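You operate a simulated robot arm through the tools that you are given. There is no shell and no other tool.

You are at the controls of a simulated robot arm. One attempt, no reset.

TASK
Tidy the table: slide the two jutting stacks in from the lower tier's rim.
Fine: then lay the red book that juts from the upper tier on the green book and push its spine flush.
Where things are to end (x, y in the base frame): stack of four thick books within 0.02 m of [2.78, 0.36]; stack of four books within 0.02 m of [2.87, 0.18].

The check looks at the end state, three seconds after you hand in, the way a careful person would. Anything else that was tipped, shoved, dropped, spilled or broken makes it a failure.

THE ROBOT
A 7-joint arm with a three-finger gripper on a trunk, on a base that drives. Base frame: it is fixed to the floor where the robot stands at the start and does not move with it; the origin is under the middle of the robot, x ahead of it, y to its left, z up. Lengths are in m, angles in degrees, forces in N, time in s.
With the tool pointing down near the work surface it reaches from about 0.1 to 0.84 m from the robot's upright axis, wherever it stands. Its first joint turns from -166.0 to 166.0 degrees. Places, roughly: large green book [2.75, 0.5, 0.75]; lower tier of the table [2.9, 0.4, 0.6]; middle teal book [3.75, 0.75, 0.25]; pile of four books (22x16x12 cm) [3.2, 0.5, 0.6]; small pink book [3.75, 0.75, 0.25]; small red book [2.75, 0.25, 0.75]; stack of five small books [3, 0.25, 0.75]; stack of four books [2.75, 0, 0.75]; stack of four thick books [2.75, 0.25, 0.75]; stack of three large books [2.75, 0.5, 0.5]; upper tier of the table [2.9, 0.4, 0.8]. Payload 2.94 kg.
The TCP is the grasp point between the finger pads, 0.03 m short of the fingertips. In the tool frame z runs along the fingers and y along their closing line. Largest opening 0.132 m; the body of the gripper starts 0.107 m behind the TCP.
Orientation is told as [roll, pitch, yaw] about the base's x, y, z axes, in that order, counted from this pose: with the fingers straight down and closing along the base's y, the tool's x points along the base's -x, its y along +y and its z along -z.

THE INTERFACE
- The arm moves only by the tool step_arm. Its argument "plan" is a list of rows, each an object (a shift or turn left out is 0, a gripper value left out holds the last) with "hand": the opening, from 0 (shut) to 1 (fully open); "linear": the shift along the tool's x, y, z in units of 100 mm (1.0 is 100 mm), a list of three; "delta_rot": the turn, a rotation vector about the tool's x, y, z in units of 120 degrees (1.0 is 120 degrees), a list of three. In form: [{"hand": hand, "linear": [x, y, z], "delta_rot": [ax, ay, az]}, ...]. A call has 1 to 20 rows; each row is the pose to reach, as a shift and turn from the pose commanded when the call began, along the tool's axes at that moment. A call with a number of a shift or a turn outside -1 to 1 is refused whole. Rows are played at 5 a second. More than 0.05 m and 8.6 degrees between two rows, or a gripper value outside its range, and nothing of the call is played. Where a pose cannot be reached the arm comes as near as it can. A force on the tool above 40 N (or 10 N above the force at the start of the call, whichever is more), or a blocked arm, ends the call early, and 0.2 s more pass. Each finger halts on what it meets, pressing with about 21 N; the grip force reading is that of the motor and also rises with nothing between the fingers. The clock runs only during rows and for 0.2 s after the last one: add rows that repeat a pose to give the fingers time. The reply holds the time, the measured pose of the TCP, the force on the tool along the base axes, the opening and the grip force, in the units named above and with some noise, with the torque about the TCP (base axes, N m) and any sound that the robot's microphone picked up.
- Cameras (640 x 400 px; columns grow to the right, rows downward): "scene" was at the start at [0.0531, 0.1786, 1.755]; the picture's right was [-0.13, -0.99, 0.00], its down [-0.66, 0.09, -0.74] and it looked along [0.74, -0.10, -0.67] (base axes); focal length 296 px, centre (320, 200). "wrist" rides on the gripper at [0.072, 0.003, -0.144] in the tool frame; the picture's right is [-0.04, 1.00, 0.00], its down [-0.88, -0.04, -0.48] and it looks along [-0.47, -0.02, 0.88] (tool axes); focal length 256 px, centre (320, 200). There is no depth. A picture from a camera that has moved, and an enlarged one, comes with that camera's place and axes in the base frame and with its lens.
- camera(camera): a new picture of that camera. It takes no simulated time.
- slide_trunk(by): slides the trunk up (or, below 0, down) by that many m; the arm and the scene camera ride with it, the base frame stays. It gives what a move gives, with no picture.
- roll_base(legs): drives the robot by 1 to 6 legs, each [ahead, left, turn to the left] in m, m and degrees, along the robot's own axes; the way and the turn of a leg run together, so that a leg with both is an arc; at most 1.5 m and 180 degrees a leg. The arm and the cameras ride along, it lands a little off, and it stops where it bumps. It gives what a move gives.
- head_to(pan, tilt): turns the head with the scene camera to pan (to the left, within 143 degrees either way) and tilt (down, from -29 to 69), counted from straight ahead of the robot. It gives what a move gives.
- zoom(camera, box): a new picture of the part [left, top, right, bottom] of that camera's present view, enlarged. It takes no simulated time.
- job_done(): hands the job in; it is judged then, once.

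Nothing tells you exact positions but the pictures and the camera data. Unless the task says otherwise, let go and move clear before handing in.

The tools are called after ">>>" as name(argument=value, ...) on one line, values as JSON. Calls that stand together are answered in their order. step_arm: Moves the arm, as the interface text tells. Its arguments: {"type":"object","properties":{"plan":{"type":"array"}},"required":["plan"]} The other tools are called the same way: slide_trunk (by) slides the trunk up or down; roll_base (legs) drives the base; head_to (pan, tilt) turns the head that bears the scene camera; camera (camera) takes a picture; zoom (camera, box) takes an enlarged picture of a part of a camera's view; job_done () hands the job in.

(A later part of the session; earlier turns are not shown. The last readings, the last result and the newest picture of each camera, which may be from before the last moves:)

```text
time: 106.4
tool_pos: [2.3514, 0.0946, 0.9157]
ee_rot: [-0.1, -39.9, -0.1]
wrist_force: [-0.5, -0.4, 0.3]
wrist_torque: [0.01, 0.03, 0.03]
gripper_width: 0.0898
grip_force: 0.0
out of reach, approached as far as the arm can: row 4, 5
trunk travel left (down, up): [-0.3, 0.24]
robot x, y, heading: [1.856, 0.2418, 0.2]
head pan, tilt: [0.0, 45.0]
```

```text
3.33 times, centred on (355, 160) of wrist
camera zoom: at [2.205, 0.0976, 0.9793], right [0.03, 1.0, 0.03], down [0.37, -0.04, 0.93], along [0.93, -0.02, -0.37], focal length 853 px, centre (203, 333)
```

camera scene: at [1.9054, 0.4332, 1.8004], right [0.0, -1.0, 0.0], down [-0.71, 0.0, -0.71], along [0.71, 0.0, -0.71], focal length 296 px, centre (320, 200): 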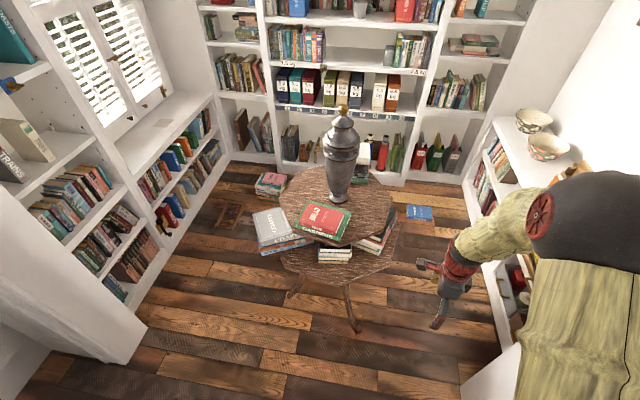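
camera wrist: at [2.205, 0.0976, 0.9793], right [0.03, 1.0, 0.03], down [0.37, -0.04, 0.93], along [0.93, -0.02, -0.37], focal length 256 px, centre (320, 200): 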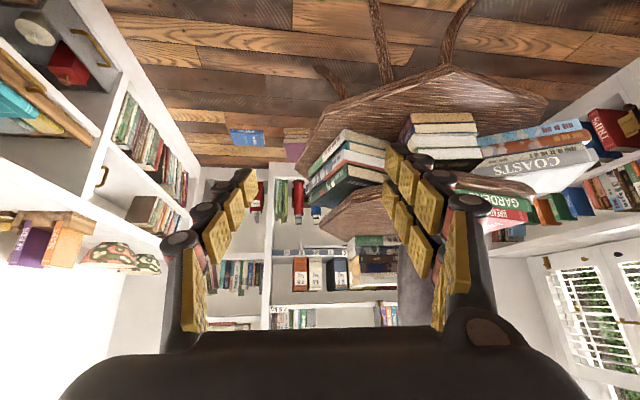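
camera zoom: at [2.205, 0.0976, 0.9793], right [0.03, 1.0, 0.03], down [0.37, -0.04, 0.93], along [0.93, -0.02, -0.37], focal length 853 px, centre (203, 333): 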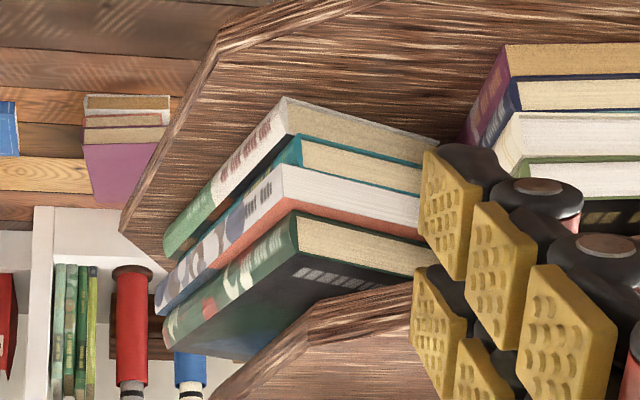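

By measurement the right stack now has yaw about -26° and centre ≈ (2.873, 0.163), which is near the tolerance edge. Pushing its outer side about 5 cm beyond its middle would move it +y and square it without pressing on the front stack. I drive in again at safe height.

>>> roll_base(legs=[[0.29, -0.03, 0]])

>>> step_arm(plan=[{"hand": 0, "linear": [0.08, -0.02, -0.07], "delta_rot": [-0.042, 0, -0.05]}, {"linear": [0.16, -0.04, -0.14], "delta_rot": [-0.084, 0, -0.1]}, {"linear": [0.24, -0.07, -0.21], "delta_rot": [-0.125, 0, -0.15]}, {"linear": [0.32, -0.1, -0.28], "delta_rot": [-0.167, 0, -0.2]}, {"linear": [0.32, -0.3, -0.28], "delta_rot": [-0.21, 0, -0.25]}, {"linear": [0.32, -0.45, -0.28], "delta_rot": [-0.25, 0, -0.3]}, {"linear": [0.32, -0.6, -0.28], "delta_rot": [-0.293, 0, -0.35]}, {"linear": [0.32, -0.75, -0.28], "delta_rot": [-0.335, 0, -0.4]}, {"linear": [0.32, -0.9, -0.28], "delta_rot": [-0.377, 0, -0.45]}, {"linear": [0.32, -1.0, -0.28], "delta_rot": [-0.418, 0, -0.498]}, {"linear": [0.32, -1.0, -0.28], "delta_rot": [-0.418, 0, -0.498]}])

>>> camera(camera="scene")

>>> camera(camera="wrist")

```text
time: 108.3
tool_pos: [2.6398, 0.0689, 0.9164]
ee_rot: [0.0, -40.1, 0.2]
wrist_force: [0.5, -0.1, 0.3]
wrist_torque: [0.01, 0.02, 0.02]
gripper_width: 0.0894
grip_force: 0.0
trunk travel left (down, up): [-0.3, 0.24]
robot x, y, heading: [2.143, 0.213, 0.5]
head pan, tilt: [0.0, 45.0]
```

```text
time: 110.8
tool_pos: [2.5967, -0.0321, 0.9177]
ee_rot: [0.1, -40.0, 78.3]
wrist_force: [-0.1, -0.1, 0.4]
wrist_torque: [0.0, 0.01, 0.05]
gripper_width: 0.0001
grip_force: 21.4
trunk travel left (down, up): [-0.3, 0.24]
robot x, y, heading: [2.1395, 0.216, 0.3]
head pan, tilt: [0.0, 45.0]
```

```text
taken
camera scene: at [2.1917, 0.4047, 1.8004], right [0.01, -1.0, 0.0], down [-0.71, -0.01, -0.71], along [0.71, 0.01, -0.71], focal length 296 px, centre (320, 200)
```

scene: 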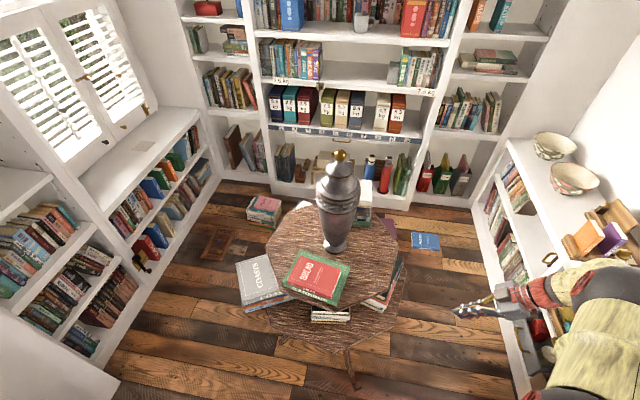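

```text
taken
camera wrist: at [2.5638, -0.1766, 0.9811], right [-0.97, 0.23, 0.03], down [0.11, 0.35, 0.93], along [0.21, 0.91, -0.37], focal length 256 px, centre (320, 200)
```

wrist: 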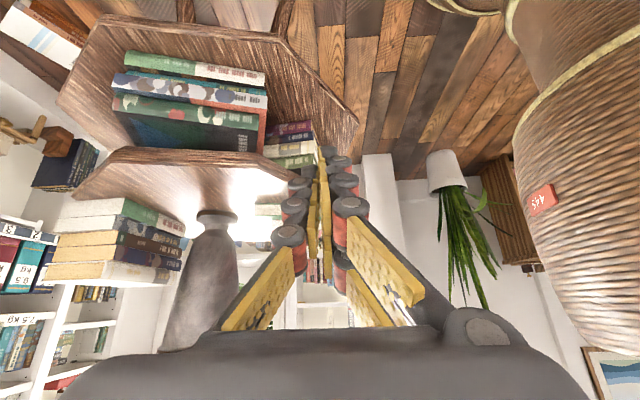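

>>> zoom(camera="wrist", box=[90, 30, 330, 190])

>>> zoom(camera="scene", box=[290, 240, 420, 330])

```text
2.50 times, centred on (210, 110) of wrist
camera zoom: at [2.5638, -0.1766, 0.9811], right [-0.97, 0.23, 0.03], down [0.11, 0.35, 0.93], along [0.21, 0.91, -0.37], focal length 640 px, centre (595, 425)
```

zoom: 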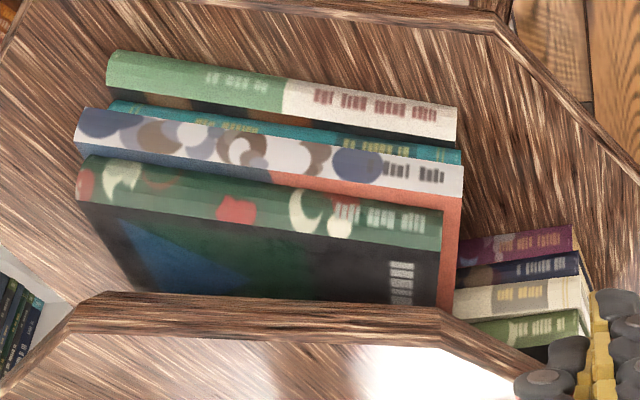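

```text
4.44 times, centred on (355, 285) of scene
camera zoom: at [2.1917, 0.4047, 1.8004], right [0.01, -1.0, 0.0], down [-0.71, -0.01, -0.71], along [0.71, 0.01, -0.71], focal length 1314 px, centre (164, -178)
```

zoom: 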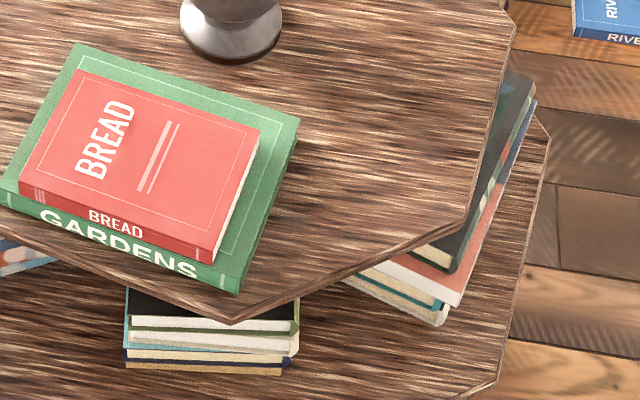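

The steep side view confirms: yaw -26.4°, bottom-book centre ≈ (2.869, 0.162). I lower the trunk and bring the closed fingertips outside the stack's far half.

>>> slide_trunk(by=-0.2)

>>> step_arm(plan=[{"linear": [0.05, -0.33, -0.05]}, {"linear": [0.1, -0.66, -0.1]}, {"linear": [0.15, -1.0, -0.15]}, {"linear": [0.15, -1.0, -0.15]}])

>>> step_arm(plan=[{"linear": [0.1, -0.33, -0.05]}, {"linear": [0.2, -0.66, -0.05]}, {"linear": [0.3, -1.0, -0.05]}, {"linear": [0.3, -1.0, -0.05]}])

>>> camera(camera="wrist")

```text
time: 112.9
tool_pos: [2.5939, -0.0324, 0.7179]
ee_rot: [0.0, -40.0, 78.2]
wrist_force: [0.9, -0.9, -0.2]
wrist_torque: [-0.01, 0.02, -0.03]
gripper_width: 0.0
grip_force: 21.5
trunk travel left (down, up): [-0.1, 0.44]
robot x, y, heading: [2.1422, 0.215, 0.5]
head pan, tilt: [0.0, 45.0]
```

```text
time: 113.9
tool_pos: [2.6905, -0.0722, 0.7182]
ee_rot: [-0.1, -40.0, 78.2]
wrist_force: [-0.1, 0.7, -1.0]
wrist_torque: [0.02, 0.01, 0.0]
gripper_width: 0.0
grip_force: 20.9
trunk travel left (down, up): [-0.1, 0.44]
robot x, y, heading: [2.1415, 0.2148, 0.1]
head pan, tilt: [0.0, 45.0]
```

```text
time: 114.9
tool_pos: [2.7828, -0.1209, 0.7043]
ee_rot: [0.1, -40.0, 78.1]
wrist_force: [0.0, 0.1, -0.4]
wrist_torque: [0.02, -0.04, 0.03]
gripper_width: 0.0
grip_force: 21.3
trunk travel left (down, up): [-0.1, 0.44]
robot x, y, heading: [2.1433, 0.2143, 0.6]
head pan, tilt: [0.0, 45.0]
```

```text
taken
camera wrist: at [2.7511, -0.2648, 0.7663], right [-0.97, 0.24, 0.03], down [0.11, 0.35, 0.93], along [0.21, 0.91, -0.37], focal length 256 px, centre (320, 200)
```

wrist: 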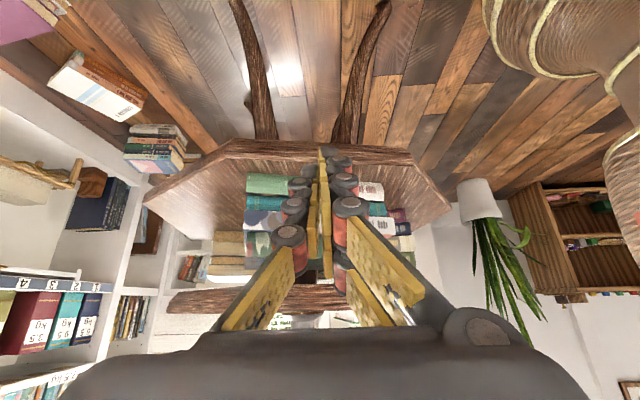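

>>> step_arm(plan=[{"linear": [0.06, -0.13, 0.23]}, {"linear": [0.12, -0.26, 0.47]}, {"linear": [0.18, -0.4, 0.7]}, {"linear": [0.248, -0.527, 0.941]}, {"linear": [0.248, -0.527, 0.941]}])

>>> step_arm(plan=[{"linear": [-0.2, 0, 0.171]}, {"linear": [-0.4, 0, 0.342]}, {"linear": [-0.613, 0, 0.514]}, {"linear": [-0.613, 0, 0.514]}])

>>> camera(camera="wrist")

```text
time: 116.1
tool_pos: [2.8447, -0.0888, 0.6177]
ee_rot: [0.0, -40.1, 78.2]
wrist_force: [-0.1, 0.3, 0.6]
wrist_torque: [0.03, 0.01, 0.01]
gripper_width: 0.0002
grip_force: 20.7
trunk travel left (down, up): [-0.1, 0.44]
robot x, y, heading: [2.147, 0.2164, 0.2]
head pan, tilt: [0.0, 45.0]
```

```text
time: 117.1
tool_pos: [2.8589, -0.0112, 0.6157]
ee_rot: [0.0, -40.0, 78.1]
wrist_force: [0.3, 0.3, -0.2]
wrist_torque: [-0.02, 0.01, -0.02]
gripper_width: 0.0003
grip_force: 21.1
trunk travel left (down, up): [-0.1, 0.44]
robot x, y, heading: [2.1428, 0.2147, 0.4]
head pan, tilt: [0.0, 45.0]
```

```text
taken
camera wrist: at [2.8268, -0.1553, 0.6786], right [-0.97, 0.24, 0.03], down [0.11, 0.35, 0.93], along [0.21, 0.91, -0.37], focal length 256 px, centre (320, 200)
```

wrist: 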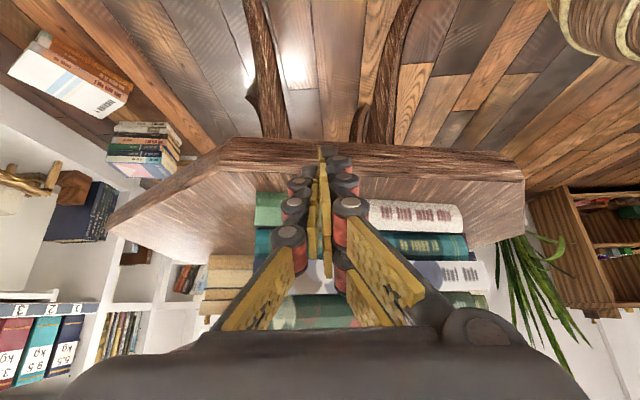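

>>> step_arm(plan=[{"linear": [-0.153, 0, 0.129]}, {"linear": [-0.306, 0, 0.257]}, {"linear": [-0.383, 0, 0.322]}, {"linear": [-0.421, 0, 0.354]}, {"linear": [-0.46, 0, 0.386]}, {"linear": [-0.498, 0, 0.418]}, {"linear": [-0.521, 0, 0.437]}])

>>> zoom(camera="scene", box=[290, 240, 420, 330])

>>> camera(camera="wrist")

```text
time: 118.7
tool_pos: [2.8736, 0.0529, 0.618]
ee_rot: [-0.2, -39.8, 78.2]
wrist_force: [-1.6, -18.8, 1.1]
wrist_torque: [-0.07, 0.07, -0.1]
gripper_width: 0.0
grip_force: 20.7
trunk travel left (down, up): [-0.1, 0.44]
robot x, y, heading: [2.1381, 0.214, 0.4]
head pan, tilt: [0.0, 45.0]
```

```text
4.44 times, centred on (355, 285) of scene
camera zoom: at [2.1918, 0.4034, 1.6006], right [0.01, -1.0, 0.0], down [-0.71, 0.0, -0.71], along [0.71, 0.01, -0.71], focal length 1314 px, centre (164, -178)
```

zoom: 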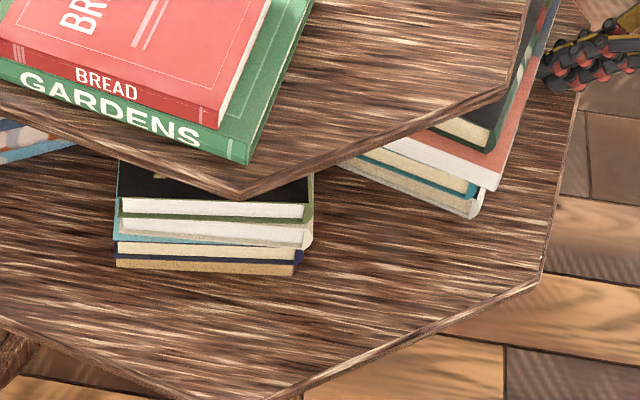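

```text
taken
camera wrist: at [2.8398, -0.0909, 0.6807], right [-0.97, 0.24, 0.03], down [0.11, 0.35, 0.93], along [0.21, 0.9, -0.37], focal length 256 px, centre (320, 200)
```

wrist: 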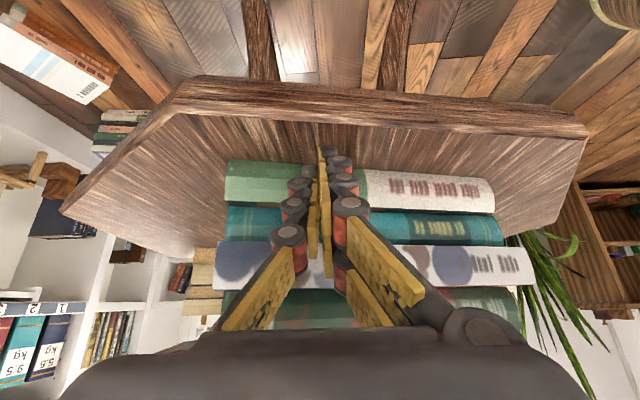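

>>> step_arm(plan=[{"linear": [-0.023, 0, 0.019]}, {"linear": [-0.046, 0, 0.039]}, {"linear": [-0.061, 0, 0.051]}, {"linear": [-0.061, 0, 0.051]}])

>>> zoom(camera="scene", box=[290, 240, 420, 330])

```text
time: 119.7
tool_pos: [2.8729, 0.0622, 0.6161]
ee_rot: [0.0, -40.0, 78.1]
wrist_force: [-0.5, -15.9, 3.5]
wrist_torque: [0.03, 0.04, -0.06]
gripper_width: 0.0
grip_force: 21.1
trunk travel left (down, up): [-0.1, 0.44]
robot x, y, heading: [2.14, 0.2128, 0.3]
head pan, tilt: [0.0, 45.0]
```

```text
4.44 times, centred on (355, 285) of scene
camera zoom: at [2.1914, 0.4039, 1.6005], right [0.01, -1.0, 0.0], down [-0.71, 0.0, -0.71], along [0.71, 0.01, -0.71], focal length 1314 px, centre (164, -178)
```

zoom: 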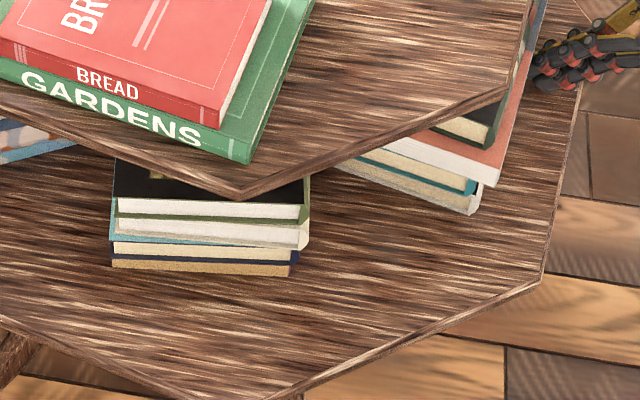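

>>> step_arm(plan=[{"linear": [0.3, 0, -0.257]}, {"linear": [0.6, 0, -0.514]}, {"linear": [0.92, 0, -0.772]}, {"linear": [0.92, 0, -0.772]}])

>>> slide_trunk(by=0.2)

>>> step_arm(plan=[{"linear": [0.05, 0.33, -0.1]}, {"linear": [0.1, 0.66, -0.2]}, {"linear": [0.15, 1.0, -0.3]}, {"linear": [0.15, 1.0, -0.3]}])

>>> step_arm(plan=[{"linear": [0, 0.33, -0.15]}, {"linear": [0, 0.66, -0.3]}, {"linear": [0, 1.0, -0.5]}, {"linear": [0, 1.0, -0.5]}])

>>> zoom(camera="wrist", box=[90, 10, 330, 190])

>>> camera(camera="wrist")

```text
time: 120.7
tool_pos: [2.847, -0.0541, 0.6167]
ee_rot: [0.0, -40.0, 78.2]
wrist_force: [-0.5, -1.0, -0.2]
wrist_torque: [0.06, -0.06, 0.02]
gripper_width: 0.0
grip_force: 20.7
trunk travel left (down, up): [-0.1, 0.44]
robot x, y, heading: [2.1421, 0.2173, 0.3]
head pan, tilt: [0.0, 45.0]
```

```text
time: 122.9
tool_pos: [2.8465, -0.054, 0.8168]
ee_rot: [0.1, -40.0, 78.2]
wrist_force: [0.6, 0.1, -0.5]
wrist_torque: [0.02, -0.01, 0.04]
gripper_width: 0.0001
grip_force: 21.3
trunk travel left (down, up): [-0.3, 0.24]
robot x, y, heading: [2.1418, 0.2132, 0.4]
head pan, tilt: [0.0, 45.0]
```

```text
time: 123.9
tool_pos: [2.7442, -0.0666, 0.8309]
ee_rot: [0.0, -40.0, 78.2]
wrist_force: [-1.2, 0.6, 0.0]
wrist_torque: [0.0, 0.0, -0.01]
gripper_width: 0.0001
grip_force: 21.2
trunk travel left (down, up): [-0.3, 0.24]
robot x, y, heading: [2.1448, 0.2149, 0.4]
head pan, tilt: [0.0, 45.0]
```

```text
time: 124.9
tool_pos: [2.637, -0.0747, 0.8685]
ee_rot: [-0.1, -40.0, 78.3]
wrist_force: [-0.2, 0.1, 0.7]
wrist_torque: [0.01, -0.01, -0.03]
gripper_width: 0.0001
grip_force: 21.1
trunk travel left (down, up): [-0.3, 0.24]
robot x, y, heading: [2.1447, 0.2129, 0.4]
head pan, tilt: [0.0, 45.0]
```

```text
2.22 times, centred on (210, 100) of wrist
camera zoom: at [2.6051, -0.2184, 0.9323], right [-0.97, 0.24, 0.03], down [0.11, 0.35, 0.93], along [0.21, 0.91, -0.37], focal length 569 px, centre (564, 422)
```

zoom: 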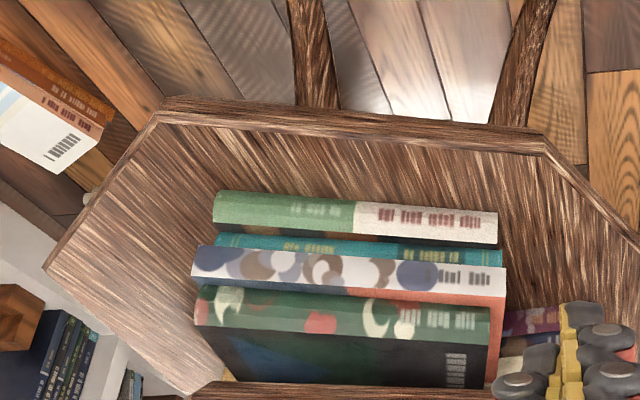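

```text
taken
camera wrist: at [2.6051, -0.2184, 0.9323], right [-0.97, 0.24, 0.03], down [0.11, 0.35, 0.93], along [0.21, 0.91, -0.37], focal length 256 px, centre (320, 200)
```

wrist: 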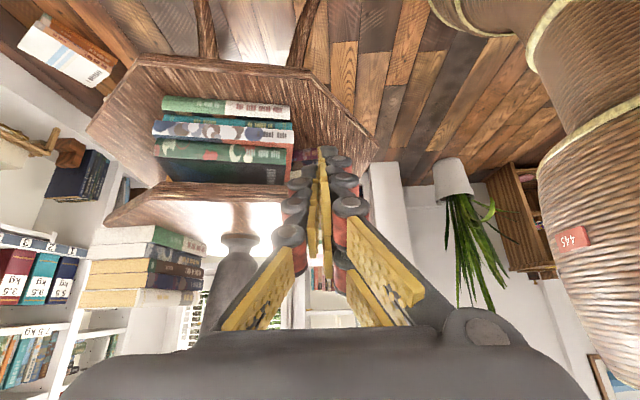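

The right stack is now at yaw -21°, centre ≈ (2.874, 0.172), well within tolerance. I re-measure the front stack, which was nudged slightly.

>>> zoom(camera="scene", box=[290, 240, 420, 330])

>>> zoom(camera="scene", box=[230, 190, 420, 350])

```text
4.44 times, centred on (355, 285) of scene
camera zoom: at [2.1913, 0.4046, 1.8004], right [0.01, -1.0, 0.0], down [-0.71, -0.01, -0.71], along [0.71, 0.01, -0.71], focal length 1314 px, centre (164, -178)
```

zoom: 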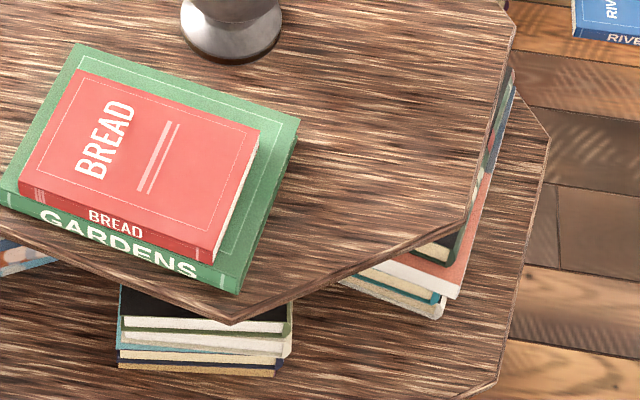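

```text
2.50 times, centred on (325, 270) of scene
camera zoom: at [2.1913, 0.4046, 1.8004], right [0.01, -1.0, 0.0], down [-0.71, -0.01, -0.71], along [0.71, 0.01, -0.71], focal length 739 px, centre (308, 25)
```

zoom: 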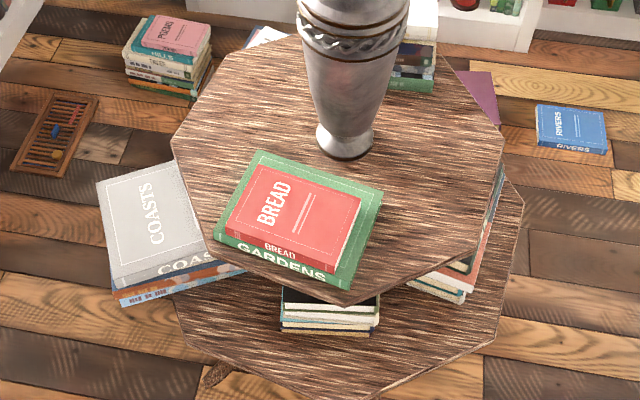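

The front stack's depth matters for where its centre is, and I only know it roughly. I go round to look along its left side through the gap beside the COASTS stack.

>>> step_arm(plan=[{"hand": 0, "delta_rot": [0.042, 0, 0.05]}, {"delta_rot": [0.084, 0, 0.1]}, {"delta_rot": [0.125, 0, 0.15]}, {"delta_rot": [0.167, 0, 0.2]}, {"delta_rot": [0.21, 0, 0.25]}, {"delta_rot": [0.25, 0, 0.3]}, {"delta_rot": [0.293, 0, 0.35]}, {"delta_rot": [0.335, 0, 0.4]}, {"delta_rot": [0.377, 0, 0.45]}, {"delta_rot": [0.418, 0, 0.498]}, {"delta_rot": [0.418, 0, 0.498]}])

>>> roll_base(legs=[[-0.2, 0.3, 0], [0.03, 0.3, 0]])

>>> slide_trunk(by=-0.06)

>>> camera(camera="wrist")

```text
time: 127.3
tool_pos: [2.6373, -0.0746, 0.8689]
ee_rot: [0.1, -40.0, 0.1]
wrist_force: [-0.2, 0.8, -0.3]
wrist_torque: [-0.03, 0.04, 0.04]
gripper_width: 0.0
grip_force: 20.9
trunk travel left (down, up): [-0.3, 0.24]
robot x, y, heading: [2.1387, 0.2152, 0.4]
head pan, tilt: [0.0, 45.0]
```

```text
time: 131.3
tool_pos: [2.4603, 0.5323, 0.8692]
ee_rot: [-0.1, -40.0, 0.0]
wrist_force: [-0.3, 0.3, 0.5]
wrist_torque: [0.02, 0.01, 0.01]
gripper_width: 0.0
grip_force: 20.7
trunk travel left (down, up): [-0.3, 0.24]
robot x, y, heading: [1.9639, 0.8224, -0.1]
head pan, tilt: [0.0, 45.0]
```

```text
time: 132.3
tool_pos: [2.4602, 0.5321, 0.8079]
ee_rot: [-0.1, -40.0, 0.0]
wrist_force: [-0.7, 0.3, -1.1]
wrist_torque: [0.03, -0.01, 0.03]
gripper_width: 0.0001
grip_force: 20.9
trunk travel left (down, up): [-0.24, 0.3]
robot x, y, heading: [1.9664, 0.8246, 0.2]
head pan, tilt: [0.0, 45.0]
```

```text
taken
camera wrist: at [2.3142, 0.5352, 0.872], right [0.03, 1.0, 0.03], down [0.37, -0.04, 0.93], along [0.93, -0.02, -0.37], focal length 256 px, centre (320, 200)
```

wrist: 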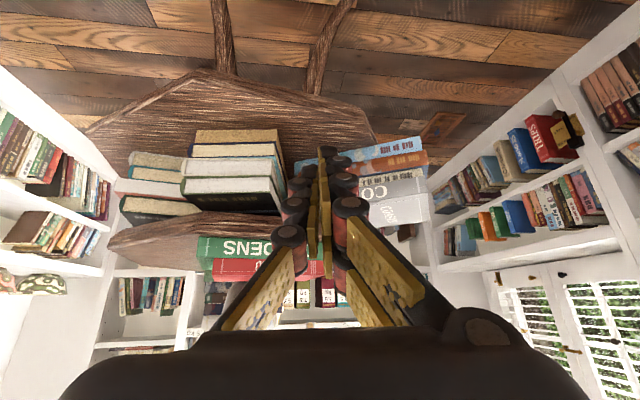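

>>> zoom(camera="wrist", box=[170, 110, 310, 230])

>>> zoom(camera="scene", box=[340, 150, 520, 330])

```text
3.33 times, centred on (240, 170) of wrist
camera zoom: at [2.3142, 0.5352, 0.872], right [0.03, 1.0, 0.03], down [0.37, -0.04, 0.93], along [0.93, -0.02, -0.37], focal length 853 px, centre (587, 300)
```

zoom: 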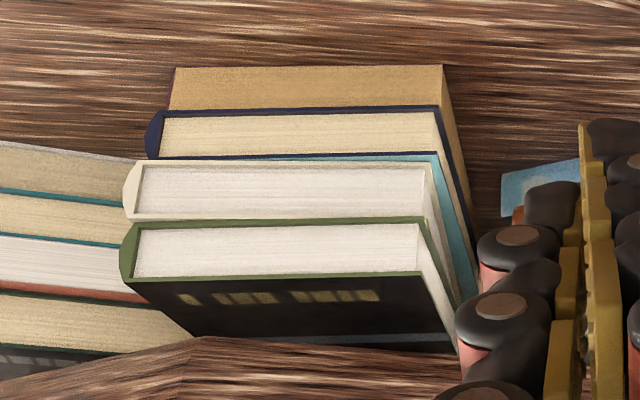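

```text
2.22 times, centred on (430, 240) of scene
camera zoom: at [2.0167, 1.0131, 1.7405], right [0.0, -1.0, 0.0], down [-0.71, 0.0, -0.71], along [0.71, 0.0, -0.71], focal length 657 px, centre (76, 111)
```

zoom: 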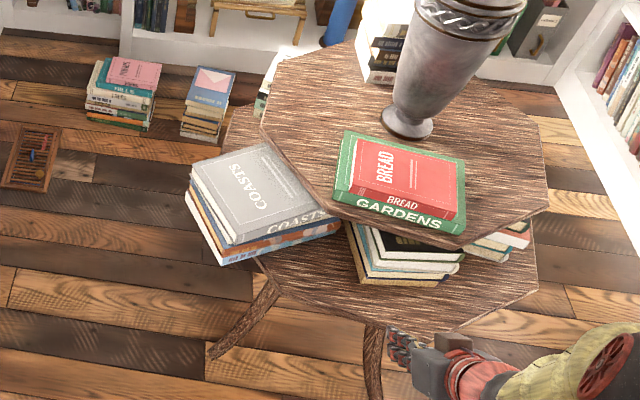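

>>> zoom(camera="scene", box=[425, 235, 495, 285])

>>> step_arm(plan=[{"linear": [0.1, 0.33, 0.0]}, {"linear": [0.15, 0.66, 0.05]}, {"linear": [0.2, 1.0, 0.1]}, {"linear": [0.2, 1.0, 0.1]}])

>>> zoom(camera="wrist", box=[130, 90, 310, 230])

```text
8.00 times, centred on (460, 260) of scene
camera zoom: at [2.0167, 1.0131, 1.7405], right [0.0, -1.0, 0.0], down [-0.71, 0.0, -0.71], along [0.71, 0.0, -0.71], focal length 2366 px, centre (-800, -280)
```

zoom: 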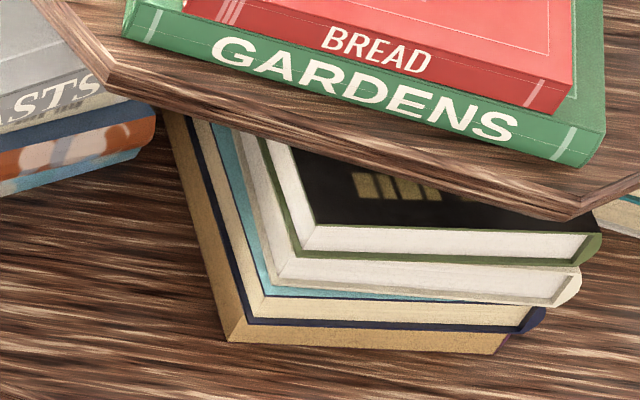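

```text
time: 133.3
tool_pos: [2.4527, 0.6323, 0.7874]
ee_rot: [-0.1, -40.1, 0.0]
wrist_force: [0.0, 0.0, -0.2]
wrist_torque: [0.0, -0.02, 0.0]
gripper_width: 0.0001
grip_force: 21.6
trunk travel left (down, up): [-0.24, 0.3]
robot x, y, heading: [1.9657, 0.8239, 0.0]
head pan, tilt: [0.0, 45.0]
```

```text
2.86 times, centred on (220, 160) of wrist
camera zoom: at [2.3062, 0.636, 0.8501], right [0.03, 1.0, 0.03], down [0.37, -0.04, 0.93], along [0.93, -0.02, -0.37], focal length 731 px, centre (606, 314)
```

zoom: 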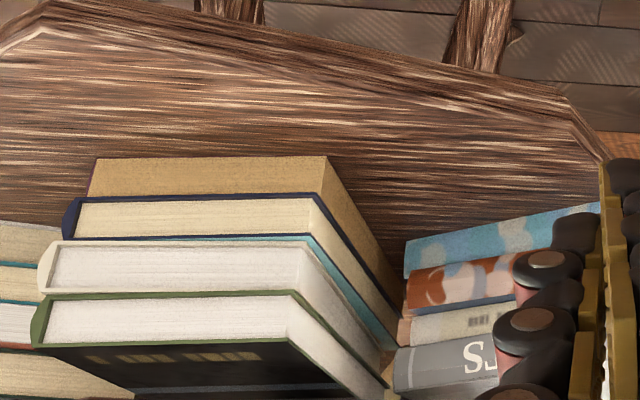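

>>> step_arm(plan=[{"linear": [-0.05, -0.33, 0.0]}, {"linear": [-0.1, -0.66, -0.05]}, {"linear": [-0.2, -0.9, -0.1]}, {"linear": [-0.2, -0.9, -0.1]}])

>>> zoom(camera="wrist", box=[250, 110, 320, 190])

>>> camera(camera="wrist")

```text
time: 134.3
tool_pos: [2.46, 0.5404, 0.8076]
ee_rot: [0.0, -40.0, -0.1]
wrist_force: [-0.6, 0.1, 0.7]
wrist_torque: [0.01, -0.03, 0.0]
gripper_width: 0.0
grip_force: 21.0
trunk travel left (down, up): [-0.24, 0.3]
robot x, y, heading: [1.9653, 0.8245, 0.1]
head pan, tilt: [0.0, 45.0]
```

```text
5.00 times, centred on (285, 150) of wrist
camera zoom: at [2.3133, 0.5445, 0.8703], right [0.04, 1.0, 0.03], down [0.37, -0.04, 0.93], along [0.93, -0.02, -0.37], focal length 1280 px, centre (495, 450)
```

zoom: 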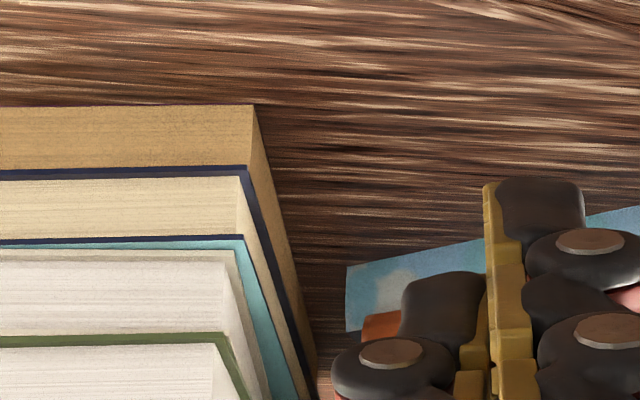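

```text
taken
camera wrist: at [2.3133, 0.5445, 0.8703], right [0.04, 1.0, 0.03], down [0.37, -0.04, 0.93], along [0.93, -0.02, -0.37], focal length 256 px, centre (320, 200)
```

wrist: 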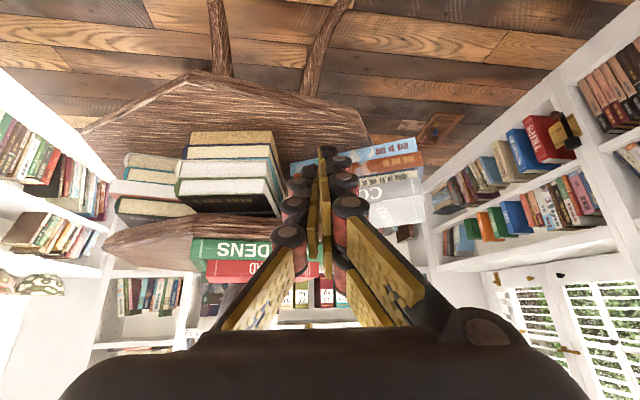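

>>> zoom(camera="wrist", box=[255, 150, 325, 230])

```text
5.00 times, centred on (290, 190) of wrist
camera zoom: at [2.3133, 0.5445, 0.8703], right [0.04, 1.0, 0.03], down [0.37, -0.04, 0.93], along [0.93, -0.02, -0.37], focal length 1280 px, centre (470, 250)
```

zoom: 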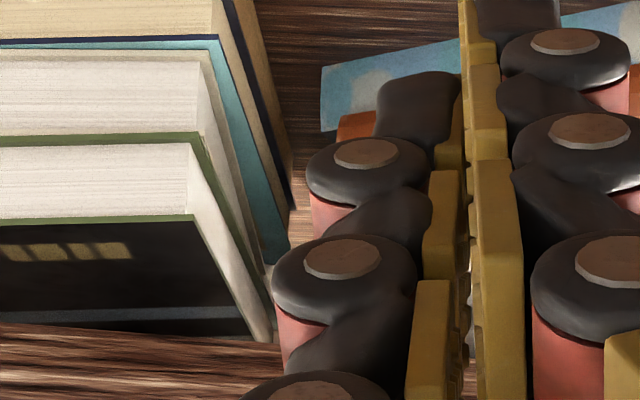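

From both cameras the front stack's books are about 0.19 deep, so its centre is ≈ (2.787, 0.373), inside tolerance but with little margin in y. A gentle few-mm nudge in -y on its left side near the front corner would help. I reposition for it.

>>> roll_base(legs=[[0.07, -0.17, 0]])

>>> slide_trunk(by=-0.14)

>>> step_arm(plan=[{"linear": [0, 0.33, 0]}, {"linear": [0, 0.66, 0]}, {"linear": [0, 1.0, 0]}, {"linear": [0, 1.0, 0]}])

>>> camera(camera="wrist")

>>> camera(camera="scene")

```text
time: 135.9
tool_pos: [2.5316, 0.3671, 0.8075]
ee_rot: [0.0, -40.0, 0.0]
wrist_force: [-0.6, -0.6, -0.1]
wrist_torque: [-0.01, -0.02, 0.02]
gripper_width: 0.0
grip_force: 21.5
trunk travel left (down, up): [-0.24, 0.3]
robot x, y, heading: [2.035, 0.6509, 0.3]
head pan, tilt: [0.0, 45.0]
```

```text
time: 137.5
tool_pos: [2.5326, 0.3667, 0.6675]
ee_rot: [-0.1, -39.9, 0.0]
wrist_force: [-0.3, 0.1, -0.4]
wrist_torque: [0.0, -0.02, -0.01]
gripper_width: 0.0
grip_force: 20.9
trunk travel left (down, up): [-0.1, 0.44]
robot x, y, heading: [2.0418, 0.6495, 0.3]
head pan, tilt: [0.0, 45.0]
```

```text
time: 138.5
tool_pos: [2.534, 0.4672, 0.6685]
ee_rot: [0.0, -40.0, 0.1]
wrist_force: [0.3, 0.4, -0.2]
wrist_torque: [0.02, -0.01, 0.0]
gripper_width: 0.0
grip_force: 21.2
trunk travel left (down, up): [-0.1, 0.44]
robot x, y, heading: [2.0414, 0.6487, 0.3]
head pan, tilt: [0.0, 45.0]
```

```text
taken
camera wrist: at [2.3875, 0.4703, 0.7305], right [0.03, 1.0, 0.03], down [0.37, -0.04, 0.93], along [0.93, -0.02, -0.37], focal length 256 px, centre (320, 200)
```

wrist: 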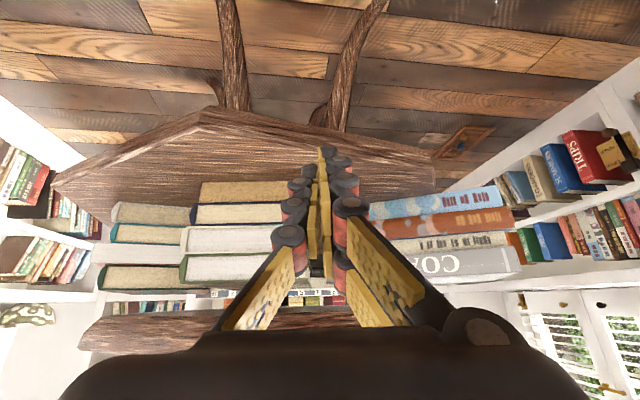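

```text
taken
camera scene: at [2.0891, 0.8383, 1.6004], right [0.0, -1.0, 0.0], down [-0.71, 0.0, -0.71], along [0.71, 0.0, -0.71], focal length 296 px, centre (320, 200)
```

scene: 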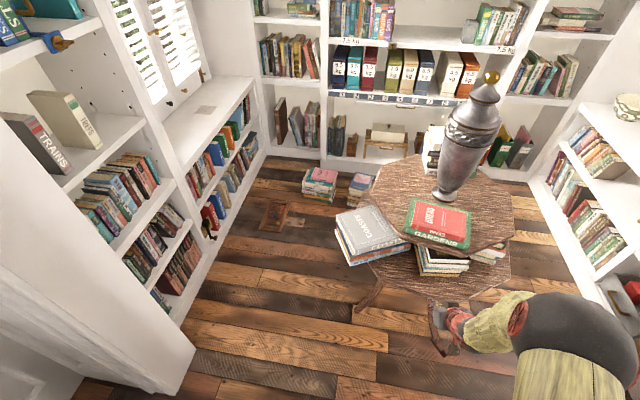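

>>> step_arm(plan=[{"linear": [-0.07, 0.07, 0.28]}, {"linear": [-0.14, 0.14, 0.56]}, {"linear": [-0.2, 0.2, 0.85]}, {"linear": [-0.2, 0.2, 0.85]}])

>>> camera(camera="wrist")

>>> zoom(camera="scene", box=[380, 220, 520, 320])

```text
time: 139.5
tool_pos: [2.6058, 0.4848, 0.6176]
ee_rot: [0.0, -40.0, 0.0]
wrist_force: [-0.7, -0.2, -1.2]
wrist_torque: [0.0, 0.0, -0.02]
gripper_width: 0.0
grip_force: 21.3
trunk travel left (down, up): [-0.1, 0.44]
robot x, y, heading: [2.0394, 0.6509, 0.4]
head pan, tilt: [0.0, 45.0]
```

```text
taken
camera wrist: at [2.4599, 0.4886, 0.6791], right [0.03, 1.0, 0.03], down [0.37, -0.04, 0.93], along [0.93, -0.02, -0.37], focal length 256 px, centre (320, 200)
```

wrist: 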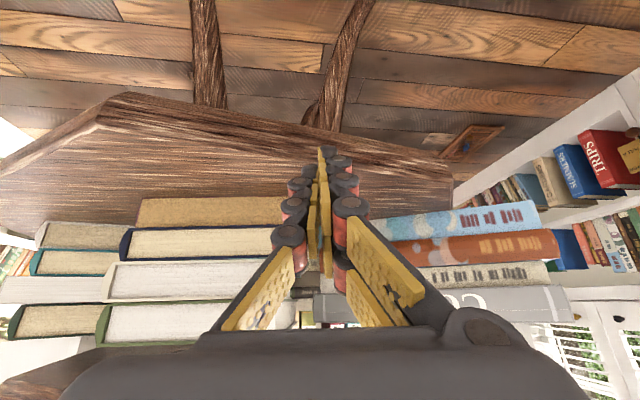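

```text
4.00 times, centred on (450, 270) of scene
camera zoom: at [2.0896, 0.8381, 1.6004], right [0.0, -1.0, 0.0], down [-0.71, 0.0, -0.71], along [0.71, 0.0, -0.71], focal length 1183 px, centre (-200, -80)
```

zoom: 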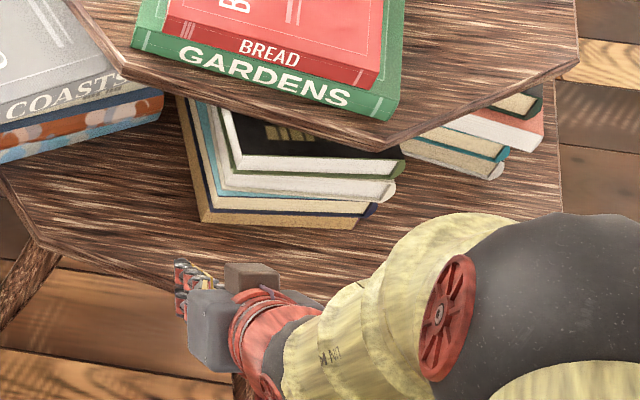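

>>> step_arm(plan=[{"linear": [-0.18, 0.02, 0.153]}, {"linear": [-0.36, 0.02, 0.306]}, {"linear": [-0.54, 0.02, 0.458]}, {"linear": [-0.728, 0.02, 0.611]}, {"linear": [-0.728, 0.02, 0.611]}])

>>> camera(camera="wrist")

>>> zoom(camera="scene", box=[380, 220, 520, 320])

```text
time: 140.7
tool_pos: [2.6995, 0.4864, 0.614]
ee_rot: [-0.1, -40.1, 0.0]
wrist_force: [1.1, 0.2, 0.4]
wrist_torque: [0.01, 0.02, -0.03]
gripper_width: 0.0
grip_force: 20.9
trunk travel left (down, up): [-0.1, 0.44]
robot x, y, heading: [2.0428, 0.6522, 0.5]
head pan, tilt: [0.0, 45.0]
```

```text
taken
camera wrist: at [2.5526, 0.4904, 0.6774], right [0.03, 1.0, 0.03], down [0.37, -0.04, 0.93], along [0.93, -0.02, -0.37], focal length 256 px, centre (320, 200)
```

wrist: 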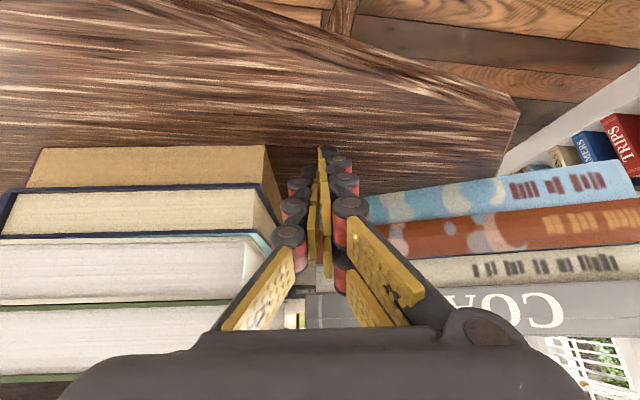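

```text
4.00 times, centred on (450, 270) of scene
camera zoom: at [2.0895, 0.8381, 1.6004], right [0.0, -1.0, 0.0], down [-0.71, 0.0, -0.71], along [0.71, 0.0, -0.71], focal length 1183 px, centre (-200, -80)
```

zoom: 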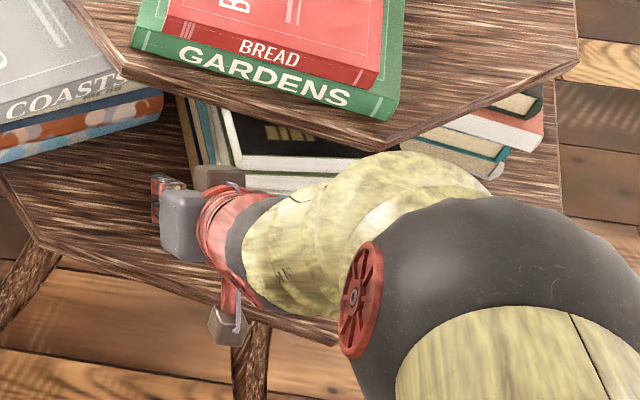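

>>> step_arm(plan=[{"linear": [0, -0.05, 0]}, {"linear": [0, -0.1, 0]}, {"linear": [0, -0.13, 0]}, {"linear": [0, -0.16, 0]}])

>>> step_arm(plan=[{"linear": [0, -0.02, 0]}, {"linear": [0, -0.04, 0]}])

>>> step_arm(plan=[{"linear": [0, -0.02, 0]}, {"linear": [0, -0.04, 0]}])

>>> camera(camera="wrist")

```text
time: 141.7
tool_pos: [2.6987, 0.4728, 0.6152]
ee_rot: [0.0, -39.9, 0.1]
wrist_force: [-0.1, 0.3, 0.2]
wrist_torque: [-0.02, 0.0, 0.03]
gripper_width: 0.0001
grip_force: 20.8
trunk travel left (down, up): [-0.1, 0.44]
robot x, y, heading: [2.0399, 0.6473, 0.3]
head pan, tilt: [0.0, 45.0]
```

```text
time: 142.3
tool_pos: [2.6986, 0.4689, 0.6155]
ee_rot: [-0.1, -39.9, 0.2]
wrist_force: [0.0, 2.7, -0.4]
wrist_torque: [-0.01, 0.01, 0.02]
gripper_width: 0.0
grip_force: 21.3
trunk travel left (down, up): [-0.1, 0.44]
robot x, y, heading: [2.0389, 0.6485, 0.2]
head pan, tilt: [0.0, 45.0]
```

```text
time: 142.9
tool_pos: [2.6993, 0.4663, 0.6157]
ee_rot: [-0.1, -40.0, 0.0]
wrist_force: [-2.9, 14.9, 4.1]
wrist_torque: [-0.23, -0.03, -0.16]
gripper_width: 0.0002
grip_force: 21.0
trunk travel left (down, up): [-0.1, 0.44]
robot x, y, heading: [2.0402, 0.6512, 0.3]
head pan, tilt: [0.0, 45.0]
```

```text
taken
camera wrist: at [2.5511, 0.4697, 0.6777], right [0.03, 1.0, 0.03], down [0.37, -0.04, 0.93], along [0.93, -0.02, -0.37], focal length 256 px, centre (320, 200)
```

wrist: 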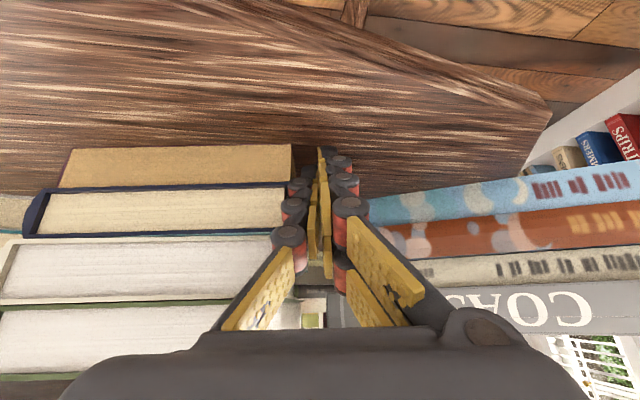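

>>> step_arm(plan=[{"linear": [0, -0.02, 0]}, {"linear": [0, -0.04, 0]}, {"linear": [0, -0.06, 0]}, {"linear": [0, -0.08, 0]}])

>>> step_arm(plan=[{"linear": [0, 0.05, 0]}, {"linear": [0, 0.15, 0]}, {"linear": [0, 0.2, 0]}, {"linear": [0.2, 0.2, -0.17]}, {"linear": [0.5, 0.2, -0.42]}, {"linear": [0.9, 0.2, -0.75]}, {"linear": [0.9, 0.2, -0.75]}])

>>> zoom(camera="scene", box=[380, 220, 520, 320])

```text
time: 143.9
tool_pos: [2.6982, 0.4568, 0.6164]
ee_rot: [-0.1, -40.1, 0.0]
wrist_force: [-4.5, 12.8, 2.1]
wrist_torque: [-0.15, -0.01, -0.16]
gripper_width: 0.0
grip_force: 21.1
trunk travel left (down, up): [-0.1, 0.44]
robot x, y, heading: [2.0441, 0.6474, 0.0]
head pan, tilt: [0.0, 45.0]
```

```text
refused: row 6 steps farther than a row can; nothing moved
```

```text
4.00 times, centred on (450, 270) of scene
camera zoom: at [2.0889, 0.8389, 1.6003], right [0.0, -1.0, 0.0], down [-0.71, 0.0, -0.71], along [0.71, 0.0, -0.71], focal length 1183 px, centre (-200, -80)
```

zoom: 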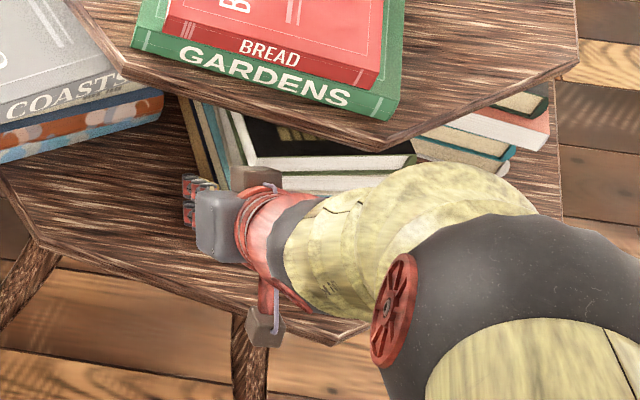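

The right stack moved a few mm too. I retreat and re-measure.

>>> step_arm(plan=[{"linear": [0, 0.05, 0]}, {"linear": [0, 0.15, 0]}, {"linear": [0, 0.2, 0]}, {"linear": [0.2, 0.2, -0.17]}, {"linear": [0.45, 0.2, -0.38]}, {"linear": [0.7, 0.2, -0.59]}, {"linear": [0.95, 0.2, -0.8]}, {"linear": [0.95, 0.2, -0.8]}])

>>> zoom(camera="scene", box=[380, 220, 520, 320])

```text
time: 145.7
tool_pos: [2.5742, 0.4752, 0.6157]
ee_rot: [-0.2, -40.0, 0.1]
wrist_force: [-0.6, 0.3, 0.2]
wrist_torque: [0.0, -0.05, 0.02]
gripper_width: 0.0003
grip_force: 20.9
trunk travel left (down, up): [-0.1, 0.44]
robot x, y, heading: [2.0374, 0.6482, 0.2]
head pan, tilt: [0.0, 45.0]
```

```text
4.00 times, centred on (450, 270) of scene
camera zoom: at [2.0889, 0.8381, 1.6004], right [0.0, -1.0, 0.0], down [-0.71, 0.0, -0.71], along [0.71, 0.0, -0.71], focal length 1183 px, centre (-200, -80)
```

zoom: 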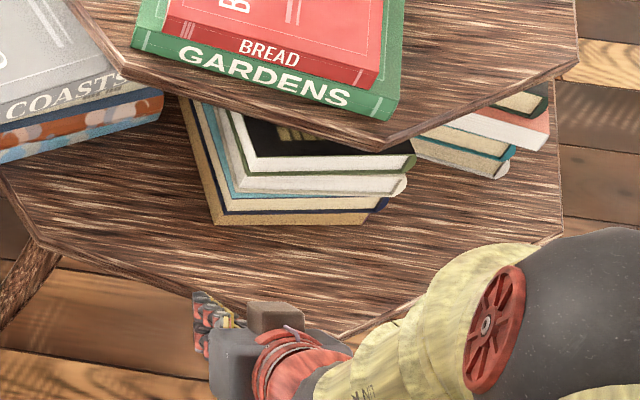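

The front stack is now square at ≈ (2.788, 0.363). The right stack slid back to about y≈0.166, so I go back and give its far half one more small push, which turns it away from the front stack.

>>> slide_trunk(by=0.3)

>>> roll_base(legs=[[0.06, -0.43, 0]])

>>> step_arm(plan=[{"hand": 0, "linear": [0.08, -0.02, -0.07], "delta_rot": [-0.042, 0, -0.05]}, {"linear": [0.16, -0.04, -0.14], "delta_rot": [-0.084, 0, -0.1]}, {"linear": [0.24, -0.07, -0.21], "delta_rot": [-0.125, 0, -0.15]}, {"linear": [0.32, -0.1, -0.28], "delta_rot": [-0.167, 0, -0.2]}, {"linear": [0.32, -0.3, -0.28], "delta_rot": [-0.21, 0, -0.25]}, {"linear": [0.32, -0.45, -0.28], "delta_rot": [-0.25, 0, -0.3]}, {"linear": [0.32, -0.6, -0.28], "delta_rot": [-0.293, 0, -0.35]}, {"linear": [0.32, -0.75, -0.28], "delta_rot": [-0.335, 0, -0.4]}, {"linear": [0.32, -0.9, -0.28], "delta_rot": [-0.377, 0, -0.45]}, {"linear": [0.32, -1.0, -0.28], "delta_rot": [-0.418, 0, -0.498]}, {"linear": [0.32, -1.0, -0.28], "delta_rot": [-0.418, 0, -0.498]}])

>>> camera(camera="wrist")

```text
time: 148.7
tool_pos: [2.5733, 0.4758, 0.9157]
ee_rot: [0.0, -40.0, 0.0]
wrist_force: [0.0, 0.3, 0.1]
wrist_torque: [-0.01, 0.01, -0.01]
gripper_width: 0.0001
grip_force: 20.2
trunk travel left (down, up): [-0.4, 0.14]
robot x, y, heading: [2.0407, 0.6474, -0.0]
head pan, tilt: [0.0, 45.0]
```

```text
time: 151.4
tool_pos: [2.6366, 0.0514, 0.9163]
ee_rot: [0.0, -39.9, 0.3]
wrist_force: [-0.3, -0.6, -0.3]
wrist_torque: [0.01, -0.02, 0.01]
gripper_width: 0.0001
grip_force: 21.2
trunk travel left (down, up): [-0.4, 0.14]
robot x, y, heading: [2.1018, 0.2208, 0.4]
head pan, tilt: [0.0, 45.0]
```

```text
time: 153.8
tool_pos: [2.5953, -0.0476, 0.9168]
ee_rot: [-0.1, -40.0, 78.4]
wrist_force: [0.2, -0.3, 0.3]
wrist_torque: [0.0, 0.02, -0.01]
gripper_width: 0.0002
grip_force: 21.3
trunk travel left (down, up): [-0.4, 0.14]
robot x, y, heading: [2.0998, 0.2215, 0.5]
head pan, tilt: [0.0, 45.0]
```

```text
taken
camera wrist: at [2.5636, -0.192, 0.9793], right [-0.97, 0.23, 0.03], down [0.11, 0.35, 0.93], along [0.21, 0.91, -0.37], focal length 256 px, centre (320, 200)
```

wrist: 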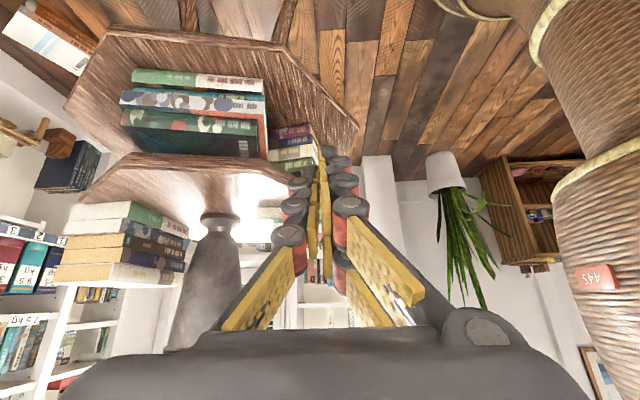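

>>> zoom(camera="wrist", box=[90, 30, 330, 190])

>>> zoom(camera="scene", box=[280, 230, 420, 330])

```text
2.50 times, centred on (210, 110) of wrist
camera zoom: at [2.5636, -0.192, 0.9793], right [-0.97, 0.23, 0.03], down [0.11, 0.35, 0.93], along [0.21, 0.91, -0.37], focal length 640 px, centre (595, 425)
```

zoom: 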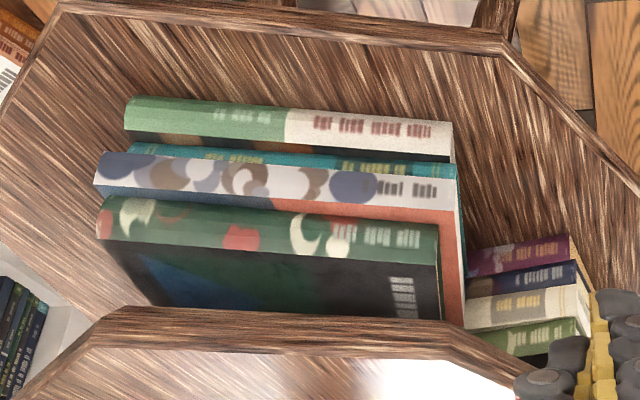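

```text
4.00 times, centred on (350, 280) of scene
camera zoom: at [2.1505, 0.4117, 1.9004], right [0.01, -1.0, 0.0], down [-0.71, -0.01, -0.71], along [0.71, 0.01, -0.71], focal length 1183 px, centre (200, -120)
```

zoom: 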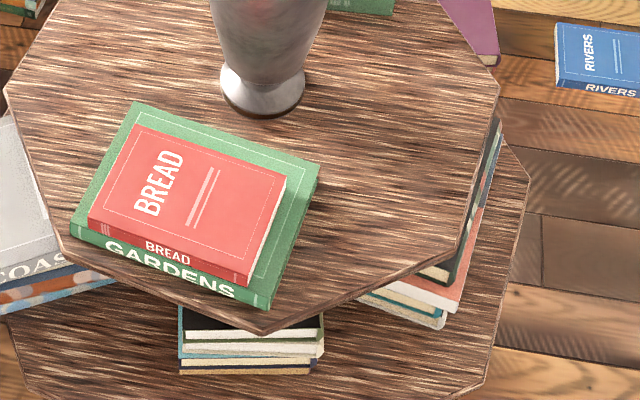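

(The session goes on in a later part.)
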